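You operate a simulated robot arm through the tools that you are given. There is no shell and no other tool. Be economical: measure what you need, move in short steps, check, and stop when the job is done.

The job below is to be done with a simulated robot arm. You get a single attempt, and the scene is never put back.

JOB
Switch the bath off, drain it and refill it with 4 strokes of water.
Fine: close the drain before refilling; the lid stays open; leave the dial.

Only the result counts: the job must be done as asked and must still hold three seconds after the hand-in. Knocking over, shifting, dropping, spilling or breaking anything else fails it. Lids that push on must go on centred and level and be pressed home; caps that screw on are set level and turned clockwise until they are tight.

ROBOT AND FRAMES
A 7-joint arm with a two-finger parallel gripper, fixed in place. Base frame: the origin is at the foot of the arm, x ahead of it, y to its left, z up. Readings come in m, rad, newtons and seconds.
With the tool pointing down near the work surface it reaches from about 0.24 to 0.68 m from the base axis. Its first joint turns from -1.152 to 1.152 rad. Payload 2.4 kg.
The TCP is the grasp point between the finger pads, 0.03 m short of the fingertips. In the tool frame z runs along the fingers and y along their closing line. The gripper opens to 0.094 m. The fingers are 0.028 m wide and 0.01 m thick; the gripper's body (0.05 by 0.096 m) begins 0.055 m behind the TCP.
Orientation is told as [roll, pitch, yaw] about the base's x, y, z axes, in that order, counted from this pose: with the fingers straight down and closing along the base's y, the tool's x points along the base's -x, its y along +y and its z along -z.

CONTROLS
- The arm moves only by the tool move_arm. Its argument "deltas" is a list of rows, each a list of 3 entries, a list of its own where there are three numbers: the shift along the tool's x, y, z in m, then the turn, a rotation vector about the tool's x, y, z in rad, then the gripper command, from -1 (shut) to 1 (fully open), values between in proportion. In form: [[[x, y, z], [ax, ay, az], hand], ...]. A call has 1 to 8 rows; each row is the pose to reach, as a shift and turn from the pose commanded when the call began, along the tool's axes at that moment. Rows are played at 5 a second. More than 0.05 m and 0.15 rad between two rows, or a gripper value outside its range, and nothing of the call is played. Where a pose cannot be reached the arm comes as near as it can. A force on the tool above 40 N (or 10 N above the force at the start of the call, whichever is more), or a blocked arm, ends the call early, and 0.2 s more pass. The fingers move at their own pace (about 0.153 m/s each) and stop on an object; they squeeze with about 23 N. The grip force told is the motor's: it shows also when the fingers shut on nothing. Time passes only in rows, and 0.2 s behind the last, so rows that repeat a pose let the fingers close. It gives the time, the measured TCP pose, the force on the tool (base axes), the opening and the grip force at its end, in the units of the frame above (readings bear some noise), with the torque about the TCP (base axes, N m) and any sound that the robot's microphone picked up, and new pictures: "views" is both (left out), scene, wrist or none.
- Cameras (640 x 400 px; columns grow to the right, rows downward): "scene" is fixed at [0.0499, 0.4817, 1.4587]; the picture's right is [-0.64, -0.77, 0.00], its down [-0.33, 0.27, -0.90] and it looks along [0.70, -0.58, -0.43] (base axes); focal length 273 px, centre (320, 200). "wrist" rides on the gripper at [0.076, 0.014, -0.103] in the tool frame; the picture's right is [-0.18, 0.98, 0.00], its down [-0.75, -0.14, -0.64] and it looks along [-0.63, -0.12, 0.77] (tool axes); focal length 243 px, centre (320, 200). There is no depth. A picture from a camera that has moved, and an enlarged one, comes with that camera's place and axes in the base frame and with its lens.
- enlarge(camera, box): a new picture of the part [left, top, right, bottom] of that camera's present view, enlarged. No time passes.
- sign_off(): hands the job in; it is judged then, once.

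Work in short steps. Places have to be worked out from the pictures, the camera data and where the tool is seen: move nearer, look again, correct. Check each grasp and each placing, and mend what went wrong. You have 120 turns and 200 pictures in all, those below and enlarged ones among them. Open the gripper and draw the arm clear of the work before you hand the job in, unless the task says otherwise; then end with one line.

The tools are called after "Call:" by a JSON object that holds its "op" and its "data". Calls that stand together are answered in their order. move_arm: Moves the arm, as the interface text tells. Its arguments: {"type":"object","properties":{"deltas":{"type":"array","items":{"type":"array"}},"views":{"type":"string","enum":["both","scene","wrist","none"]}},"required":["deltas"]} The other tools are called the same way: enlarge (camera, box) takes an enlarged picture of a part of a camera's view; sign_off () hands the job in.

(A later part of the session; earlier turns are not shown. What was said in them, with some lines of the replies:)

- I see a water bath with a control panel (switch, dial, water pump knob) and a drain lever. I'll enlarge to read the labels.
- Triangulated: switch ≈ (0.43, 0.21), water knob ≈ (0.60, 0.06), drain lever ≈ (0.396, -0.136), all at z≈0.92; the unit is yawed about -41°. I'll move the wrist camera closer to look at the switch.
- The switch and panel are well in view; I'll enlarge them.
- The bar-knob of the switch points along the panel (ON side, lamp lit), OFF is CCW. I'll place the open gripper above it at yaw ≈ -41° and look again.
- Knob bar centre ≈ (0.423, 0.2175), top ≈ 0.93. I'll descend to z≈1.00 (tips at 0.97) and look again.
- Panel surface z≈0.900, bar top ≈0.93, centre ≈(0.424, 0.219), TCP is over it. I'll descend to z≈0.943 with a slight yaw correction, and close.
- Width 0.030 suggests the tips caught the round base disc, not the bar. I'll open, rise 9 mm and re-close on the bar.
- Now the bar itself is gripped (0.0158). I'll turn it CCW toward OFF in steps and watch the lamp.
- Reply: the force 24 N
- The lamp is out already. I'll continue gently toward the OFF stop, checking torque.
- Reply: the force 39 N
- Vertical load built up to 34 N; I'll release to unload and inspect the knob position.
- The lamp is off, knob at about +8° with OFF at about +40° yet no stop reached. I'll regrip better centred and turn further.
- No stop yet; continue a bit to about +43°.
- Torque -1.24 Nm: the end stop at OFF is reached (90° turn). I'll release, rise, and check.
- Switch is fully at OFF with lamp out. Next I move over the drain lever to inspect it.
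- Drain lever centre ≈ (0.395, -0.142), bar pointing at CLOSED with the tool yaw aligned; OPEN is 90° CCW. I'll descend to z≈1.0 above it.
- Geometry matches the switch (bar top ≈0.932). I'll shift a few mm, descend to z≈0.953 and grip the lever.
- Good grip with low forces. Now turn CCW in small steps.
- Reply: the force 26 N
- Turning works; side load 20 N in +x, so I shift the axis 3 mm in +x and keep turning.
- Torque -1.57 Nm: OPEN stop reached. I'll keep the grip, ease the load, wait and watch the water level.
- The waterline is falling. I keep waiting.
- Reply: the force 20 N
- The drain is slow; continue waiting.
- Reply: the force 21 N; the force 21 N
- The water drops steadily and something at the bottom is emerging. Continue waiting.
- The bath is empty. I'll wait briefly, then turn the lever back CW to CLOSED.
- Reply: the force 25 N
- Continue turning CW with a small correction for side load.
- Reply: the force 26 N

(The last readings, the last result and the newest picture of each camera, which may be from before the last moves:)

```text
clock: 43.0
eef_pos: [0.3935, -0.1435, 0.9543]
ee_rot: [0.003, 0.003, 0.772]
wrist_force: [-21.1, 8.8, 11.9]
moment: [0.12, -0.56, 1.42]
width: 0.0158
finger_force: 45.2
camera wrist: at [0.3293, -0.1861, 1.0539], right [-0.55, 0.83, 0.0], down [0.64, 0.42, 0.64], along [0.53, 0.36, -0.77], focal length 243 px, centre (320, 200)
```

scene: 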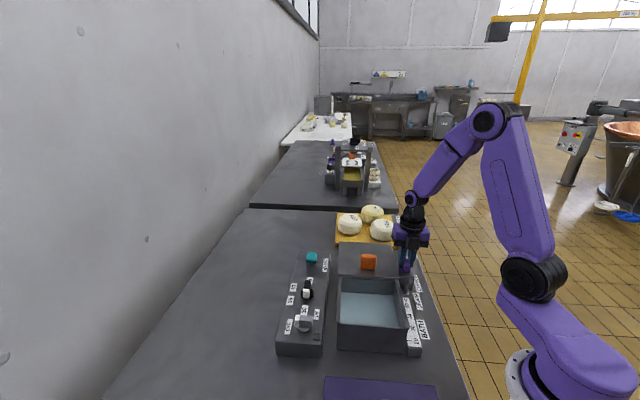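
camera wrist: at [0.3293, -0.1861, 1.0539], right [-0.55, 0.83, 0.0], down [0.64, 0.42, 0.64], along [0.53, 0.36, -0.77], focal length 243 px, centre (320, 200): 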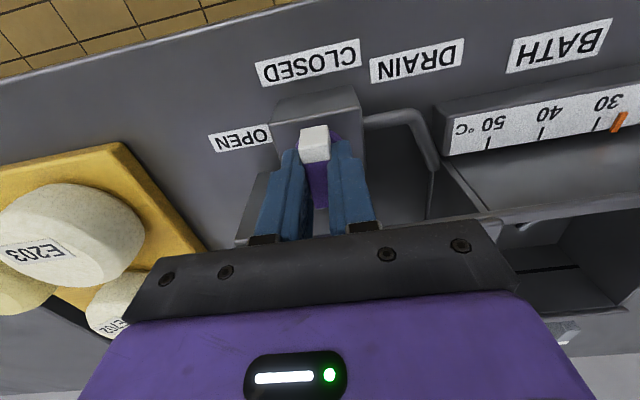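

CLOSED stop reached (+1.42 Nm). Release, rise, check.

Call:
{"op": "move_arm", "data": {"deltas": [[[0, 0, 0], [0, 0, 0], 0.0], [[0, 0, 0], [0, 0, 0], 0.2], [[0, 0, -0.04], [0, 0, 0], 0.2], [[0, 0, -0.08], [0, 0, 0], 0.2], [[0, 0, -0.12], [0, 0, 0], 0.2], [[0, 0, -0.155], [0, 0, 0], 0.2]], "views": "wrist"}}

Call:
{"op": "move_arm", "data": {"deltas": [[[-0.04, 0, 0], [0, 0, 0], 0.2], [[-0.08, 0, 0], [0, 0, 0], 0.2], [[-0.12, 0, 0], [0, 0, 0], 0.2], [[-0.16, 0, 0], [0, 0, 0], 0.2], [[-0.2, 0, 0], [0, 0, 0], 0.2], [[-0.24, 0, 0], [0, 0, 0], 0.2], [[-0.28, 0, 0], [0, 0, 0], 0.2]], "views": "both"}}

Call:
{"op": "enlarge", "data": {"camera": "wrist", "box": [220, 40, 420, 240]}}

```text
clock: 44.4
eef_pos: [0.3975, -0.1454, 1.11]
ee_rot: [0.0, 0.002, 0.765]
wrist_force: [0.9, -0.2, 0.3]
moment: [-0.02, -0.01, -0.01]
width: 0.0563
finger_force: 0.0
camera wrist: at [0.3311, -0.1878, 1.2096], right [-0.55, 0.84, 0.0], down [0.64, 0.42, 0.64], along [0.54, 0.35, -0.77], focal length 243 px, centre (320, 200)
```

wrist: 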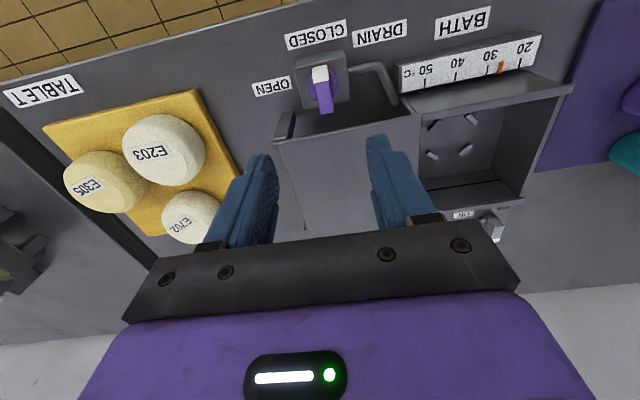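

```text
clock: 46.0
eef_pos: [0.598, 0.0478, 1.1099]
ee_rot: [-0.001, 0.0, 0.762]
wrist_force: [-0.4, -0.5, 0.6]
moment: [0.02, 0.03, 0.01]
width: 0.0561
finger_force: 0.0
camera wrist: at [0.5316, 0.0058, 1.2086], right [-0.55, 0.84, 0.0], down [0.64, 0.42, 0.64], along [0.54, 0.35, -0.77], focal length 243 px, centre (320, 200)
```

scene: 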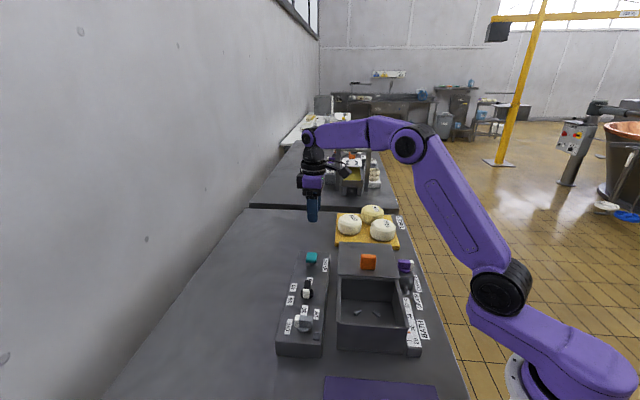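
wrist: 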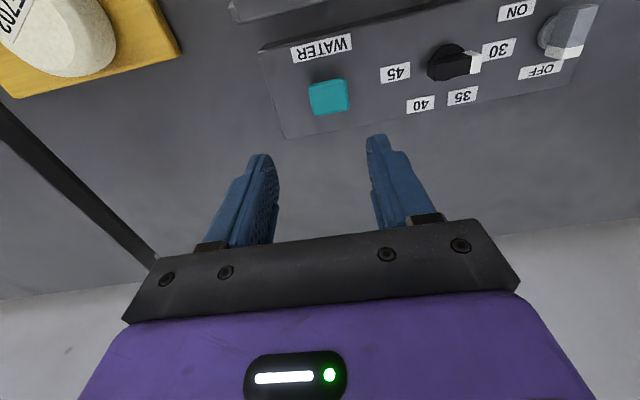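

```text
2.00 times, centred on (320, 140) of wrist
camera zoom: at [0.5316, 0.0058, 1.2086], right [-0.55, 0.84, 0.0], down [0.64, 0.42, 0.64], along [0.54, 0.35, -0.77], focal length 485 px, centre (320, 320)
```

zoom: 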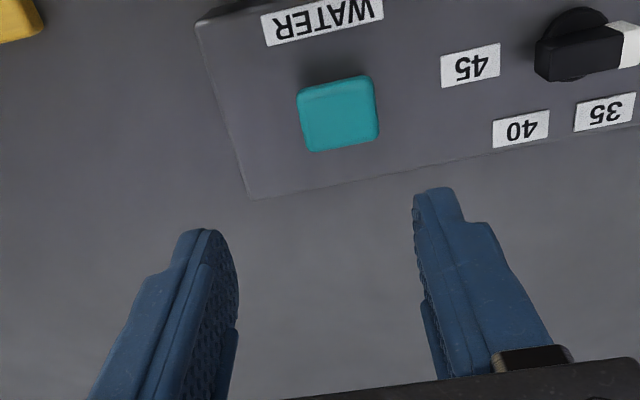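

Button top centre ≈ (0.598, 0.061), z≈0.93. Close fingers and descend to tips ~2 cm above it.

Call:
{"op": "move_arm", "data": {"deltas": [[[-0.009, 0.0094, 0.03], [0, 0, 0], -1], [[-0.009, 0.0094, 0.07], [0, 0, 0], -1], [[-0.009, 0.0094, 0.1], [0, 0, 0], -1], [[-0.009, 0.0094, 0.125], [0, 0, 0], -1], [[-0.009, 0.0094, 0.125], [0, 0, 0], -1]], "views": "none"}}

Call:
{"op": "enlarge", "data": {"camera": "wrist", "box": [220, 40, 420, 240]}}

Call:
{"op": "enlarge", "data": {"camera": "scene", "box": [270, 220, 410, 340]}}

```text
clock: 47.2
eef_pos: [0.5977, 0.0615, 0.9834]
ee_rot: [0.002, 0.0, 0.765]
wrist_force: [-0.6, -0.1, 0.0]
moment: [0.02, 0.01, -0.03]
width: 0.0003
finger_force: 23.0
```

```text
2.00 times, centred on (320, 140) of wrist
camera zoom: at [0.5318, 0.0187, 1.0829], right [-0.55, 0.84, 0.0], down [0.64, 0.42, 0.64], along [0.54, 0.35, -0.77], focal length 485 px, centre (320, 320)
```

zoom: 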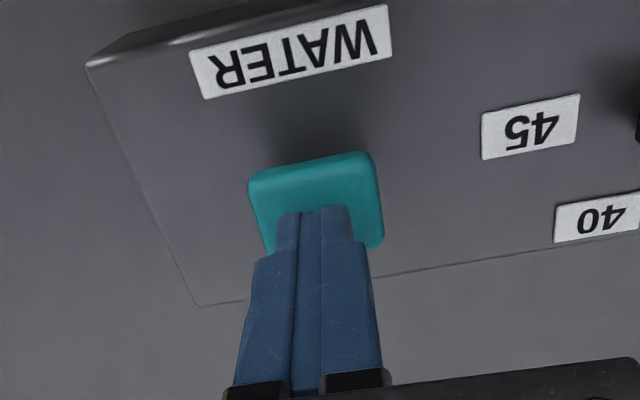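

```text
3.33 times, centred on (340, 280) of scene
camera zoom: at [0.0499, 0.4817, 1.4587], right [-0.64, -0.77, 0.0], down [-0.33, 0.27, -0.9], along [0.7, -0.58, -0.43], focal length 911 px, centre (253, -67)
```

zoom: 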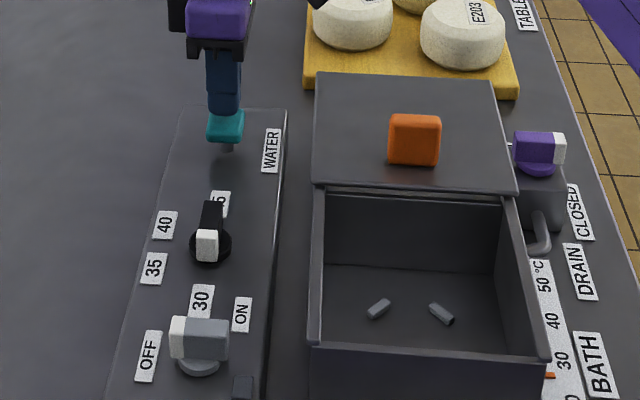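

Fingers are centred over the button. Press down slowly to find travel.

Call:
{"op": "move_arm", "data": {"deltas": [[[0, 0, 0.008], [0, 0, 0], -1], [[0, 0, 0.014], [0, 0, 0], -1], [[0, 0, 0.02], [0, 0, 0], -1], [[0, 0, 0.025], [0, 0, 0], -1]], "views": "none"}}

Call:
{"op": "enlarge", "data": {"camera": "scene", "box": [270, 220, 410, 340]}}

```text
clock: 48.2
eef_pos: [0.5986, 0.0619, 0.9594]
ee_rot: [-0.001, 0.0, 0.764]
wrist_force: [-0.2, -2.5, 4.1]
moment: [-0.07, 0.02, 0.02]
width: 0.0001
finger_force: 22.7
```

```text
3.33 times, centred on (340, 280) of scene
camera zoom: at [0.0498, 0.4817, 1.4587], right [-0.64, -0.77, 0.0], down [-0.33, 0.27, -0.9], along [0.7, -0.58, -0.43], focal length 911 px, centre (253, -67)
```

zoom: 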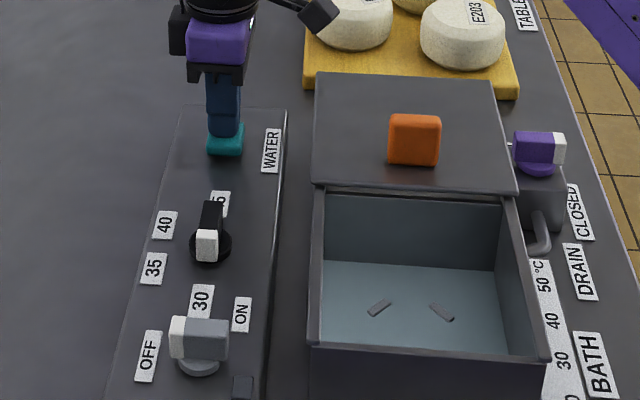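

Water came in on this stroke. Press a little further to see if the stroke is full.

Call:
{"op": "move_arm", "data": {"deltas": [[[0, 0, 0.004], [0, 0, 0], -1], [[0, 0, 0.006], [0, 0, 0], -1], [[0, 0, 0.006], [0, 0, 0], -1]], "views": "none"}}

Call:
{"op": "enlarge", "data": {"camera": "scene", "box": [270, 220, 410, 340]}}

```text
clock: 49.0
eef_pos: [0.5972, 0.0619, 0.9553]
ee_rot: [-0.001, -0.003, 0.762]
wrist_force: [-10.3, -4.3, 33.7]
moment: [-0.17, 0.34, 0.0]
width: 0.0
finger_force: 22.9
```

```text
3.33 times, centred on (340, 280) of scene
camera zoom: at [0.049, 0.4815, 1.4588], right [-0.64, -0.77, 0.0], down [-0.33, 0.27, -0.9], along [0.7, -0.58, -0.43], focal length 911 px, centre (253, -67)
```

zoom: 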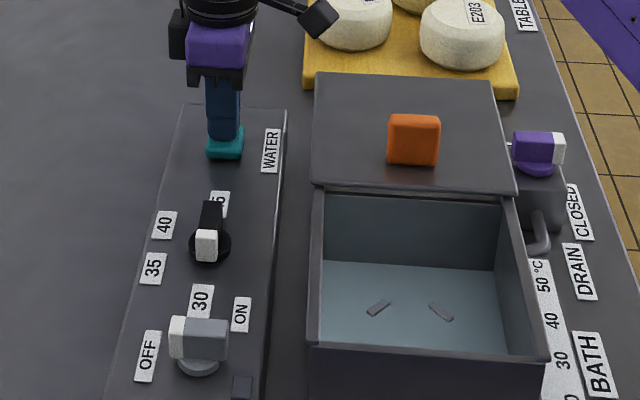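

Bottomed at z≈0.955 (34 N). Stroke 1 done; rise fully and confirm the button springs back.

Call:
{"op": "move_arm", "data": {"deltas": [[[0, 0, -0.012], [0, 0, 0], -1], [[0, 0, -0.024], [0, 0, 0], -1], [[0, 0, -0.034], [0, 0, 0], -1], [[0, 0, -0.034], [0, 0, 0], -1], [[0, 0, -0.034], [0, 0, 0], -1]], "views": "none"}}

Call:
{"op": "enlarge", "data": {"camera": "scene", "box": [270, 220, 410, 340]}}

```text
clock: 50.2
eef_pos: [0.5975, 0.0614, 0.9866]
ee_rot: [0.0, -0.002, 0.766]
wrist_force: [-0.5, 0.3, 0.9]
moment: [-0.02, 0.01, 0.0]
width: 0.0001
finger_force: 22.8
```

```text
3.33 times, centred on (340, 280) of scene
camera zoom: at [0.0499, 0.4817, 1.4587], right [-0.64, -0.77, 0.0], down [-0.33, 0.27, -0.9], along [0.7, -0.58, -0.43], focal length 911 px, centre (253, -67)
```

zoom: 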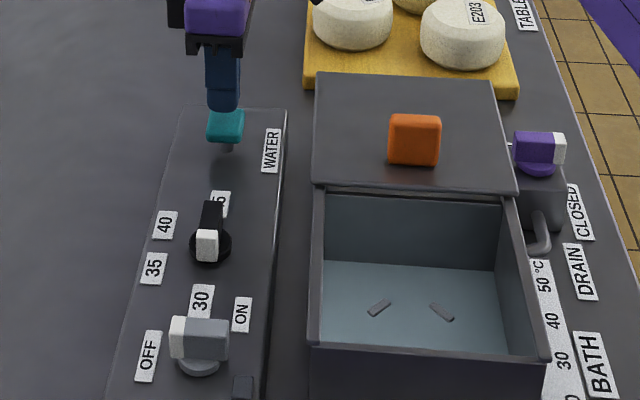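

Button sprung back; level unchanged (1 stroke). Stroke 2: press to the bottom and release.

Call:
{"op": "move_arm", "data": {"deltas": [[[0, 0, 0.012], [0, 0, 0], -1], [[0, 0, 0.022], [0, 0, 0], -1], [[0, 0, 0.031], [0, 0, 0], -1], [[0, 0, 0.031], [0, 0, 0], -1], [[0, 0, 0.015], [0, 0, 0], -1], [[0, 0, 0.0], [0, 0, 0], -1], [[0, 0, 0.0], [0, 0, 0], -1]], "views": "none"}}

Call:
{"op": "enlarge", "data": {"camera": "scene", "box": [270, 220, 410, 340]}}

```text
clock: 51.8
eef_pos: [0.5982, 0.0621, 0.988]
ee_rot: [0.0, -0.001, 0.765]
wrist_force: [-0.1, -0.1, 0.2]
moment: [0.0, -0.03, 0.02]
width: 0.0
finger_force: 22.9
```

```text
3.33 times, centred on (340, 280) of scene
camera zoom: at [0.0499, 0.4817, 1.4587], right [-0.64, -0.77, 0.0], down [-0.33, 0.27, -0.9], along [0.7, -0.58, -0.43], focal length 911 px, centre (253, -67)
```

zoom: 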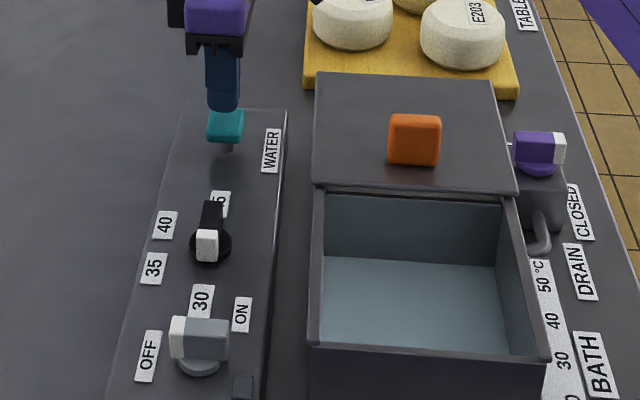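

Level rose one step (stroke 2 counted). Stroke 3 now.

Call:
{"op": "move_arm", "data": {"deltas": [[[0, 0, 0.012], [0, 0, 0], -1], [[0, 0, 0.022], [0, 0, 0], -1], [[0, 0, 0.031], [0, 0, 0], -1], [[0, 0, 0.031], [0, 0, 0], -1], [[0, 0, 0.015], [0, 0, 0], -1], [[0, 0, 0.0], [0, 0, 0], -1], [[0, 0, 0.0], [0, 0, 0], -1]], "views": "none"}}

Call:
{"op": "enlarge", "data": {"camera": "scene", "box": [270, 220, 410, 340]}}

```text
clock: 53.4
eef_pos: [0.5986, 0.0616, 0.9863]
ee_rot: [0.0, -0.001, 0.764]
wrist_force: [-0.4, 0.1, -0.4]
moment: [0.0, -0.01, -0.02]
width: 0.0
finger_force: 23.3
```

```text
3.33 times, centred on (340, 280) of scene
camera zoom: at [0.0499, 0.4817, 1.4587], right [-0.64, -0.77, 0.0], down [-0.33, 0.27, -0.9], along [0.7, -0.58, -0.43], focal length 911 px, centre (253, -67)
```

zoom: 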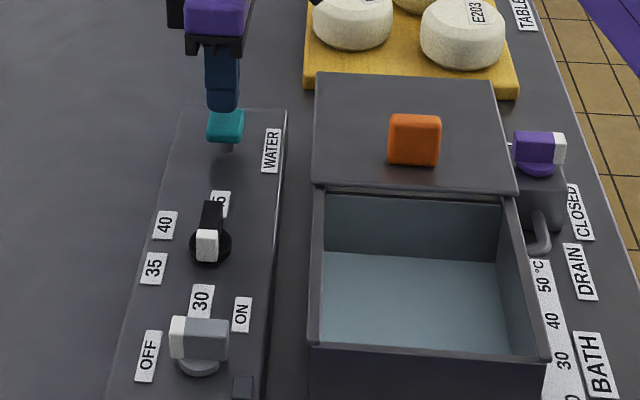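

Level rose again by the same step (stroke 3). Stroke 4.

Call:
{"op": "move_arm", "data": {"deltas": [[[0, 0, 0.012], [0, 0, 0], -1], [[0, 0, 0.022], [0, 0, 0], -1], [[0, 0, 0.031], [0, 0, 0], -1], [[0, 0, 0.031], [0, 0, 0], -1], [[0, 0, 0.015], [0, 0, 0], -1], [[0, 0, 0.0], [0, 0, 0], -1], [[0, 0, 0.0], [0, 0, 0], -1]], "views": "none"}}

Call:
{"op": "enlarge", "data": {"camera": "scene", "box": [270, 220, 410, 340]}}

```text
clock: 55.0
eef_pos: [0.5976, 0.0623, 0.9874]
ee_rot: [0.0, 0.0, 0.765]
wrist_force: [-0.3, 1.1, 0.5]
moment: [0.02, -0.01, -0.03]
width: 0.0
finger_force: 23.4
```

```text
3.33 times, centred on (340, 280) of scene
camera zoom: at [0.0499, 0.4817, 1.4587], right [-0.64, -0.77, 0.0], down [-0.33, 0.27, -0.9], along [0.7, -0.58, -0.43], focal length 911 px, centre (253, -67)
```

zoom: 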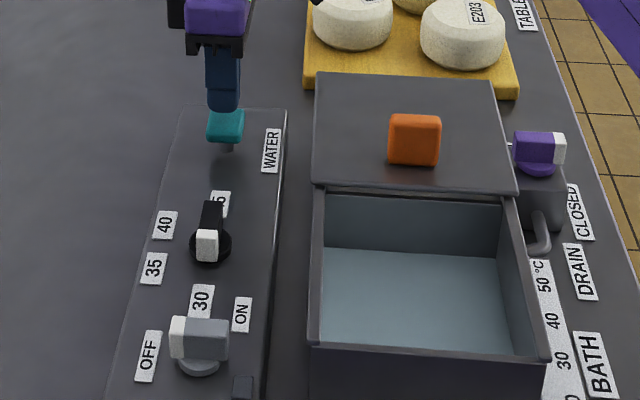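

Four equal level steps seen. Rise clear and open the gripper.

Call:
{"op": "move_arm", "data": {"deltas": [[[0, 0, -0.04], [0, 0, 0], -1], [[0, 0, -0.08], [0, 0, 0], -1], [[0, 0, -0.12], [0, 0, 0], 0], [[0, 0, -0.16], [0, 0, 0], 1], [[0, 0, -0.2], [0, 0, 0], 1], [[0, 0, -0.2], [0, 0, 0], 1]], "views": "scene"}}

Call:
{"op": "enlarge", "data": {"camera": "scene", "box": [270, 220, 450, 360]}}

```text
clock: 56.4
eef_pos: [0.5977, 0.0628, 1.1874]
ee_rot: [0.0, 0.001, 0.763]
wrist_force: [-0.2, 0.4, -0.1]
moment: [-0.01, 0.02, -0.01]
width: 0.0939
finger_force: 0.0
```

scene: 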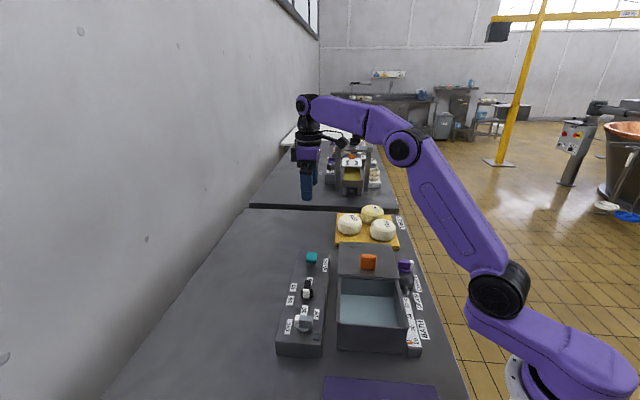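

```text
2.86 times, centred on (360, 290) of scene
camera zoom: at [0.0499, 0.4817, 1.4587], right [-0.64, -0.77, 0.0], down [-0.33, 0.27, -0.9], along [0.7, -0.58, -0.43], focal length 781 px, centre (206, -57)
```

zoom: 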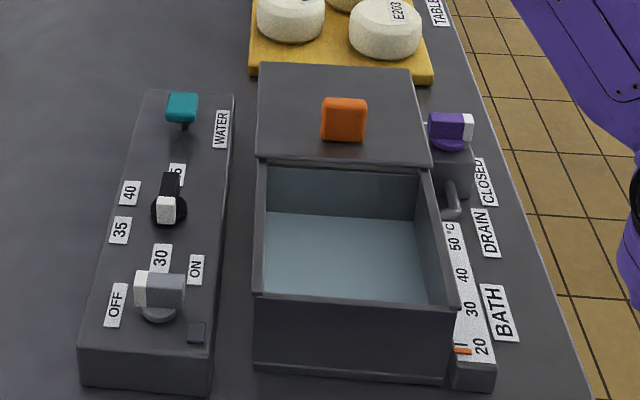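

The switch is at OFF with the lamp out, the drain is at CLOSED, and the water is in after four strokes. The dial and lid are untouched and the arm is clear, so I'm handing in.

Call:
{"op": "sign_off", "data": {}}

```text
The job is handed in.
```

The bath is switched off, drained and refilled with 4 strokes of water; the drain was closed before refilling, the lid left open and the dial untouched.
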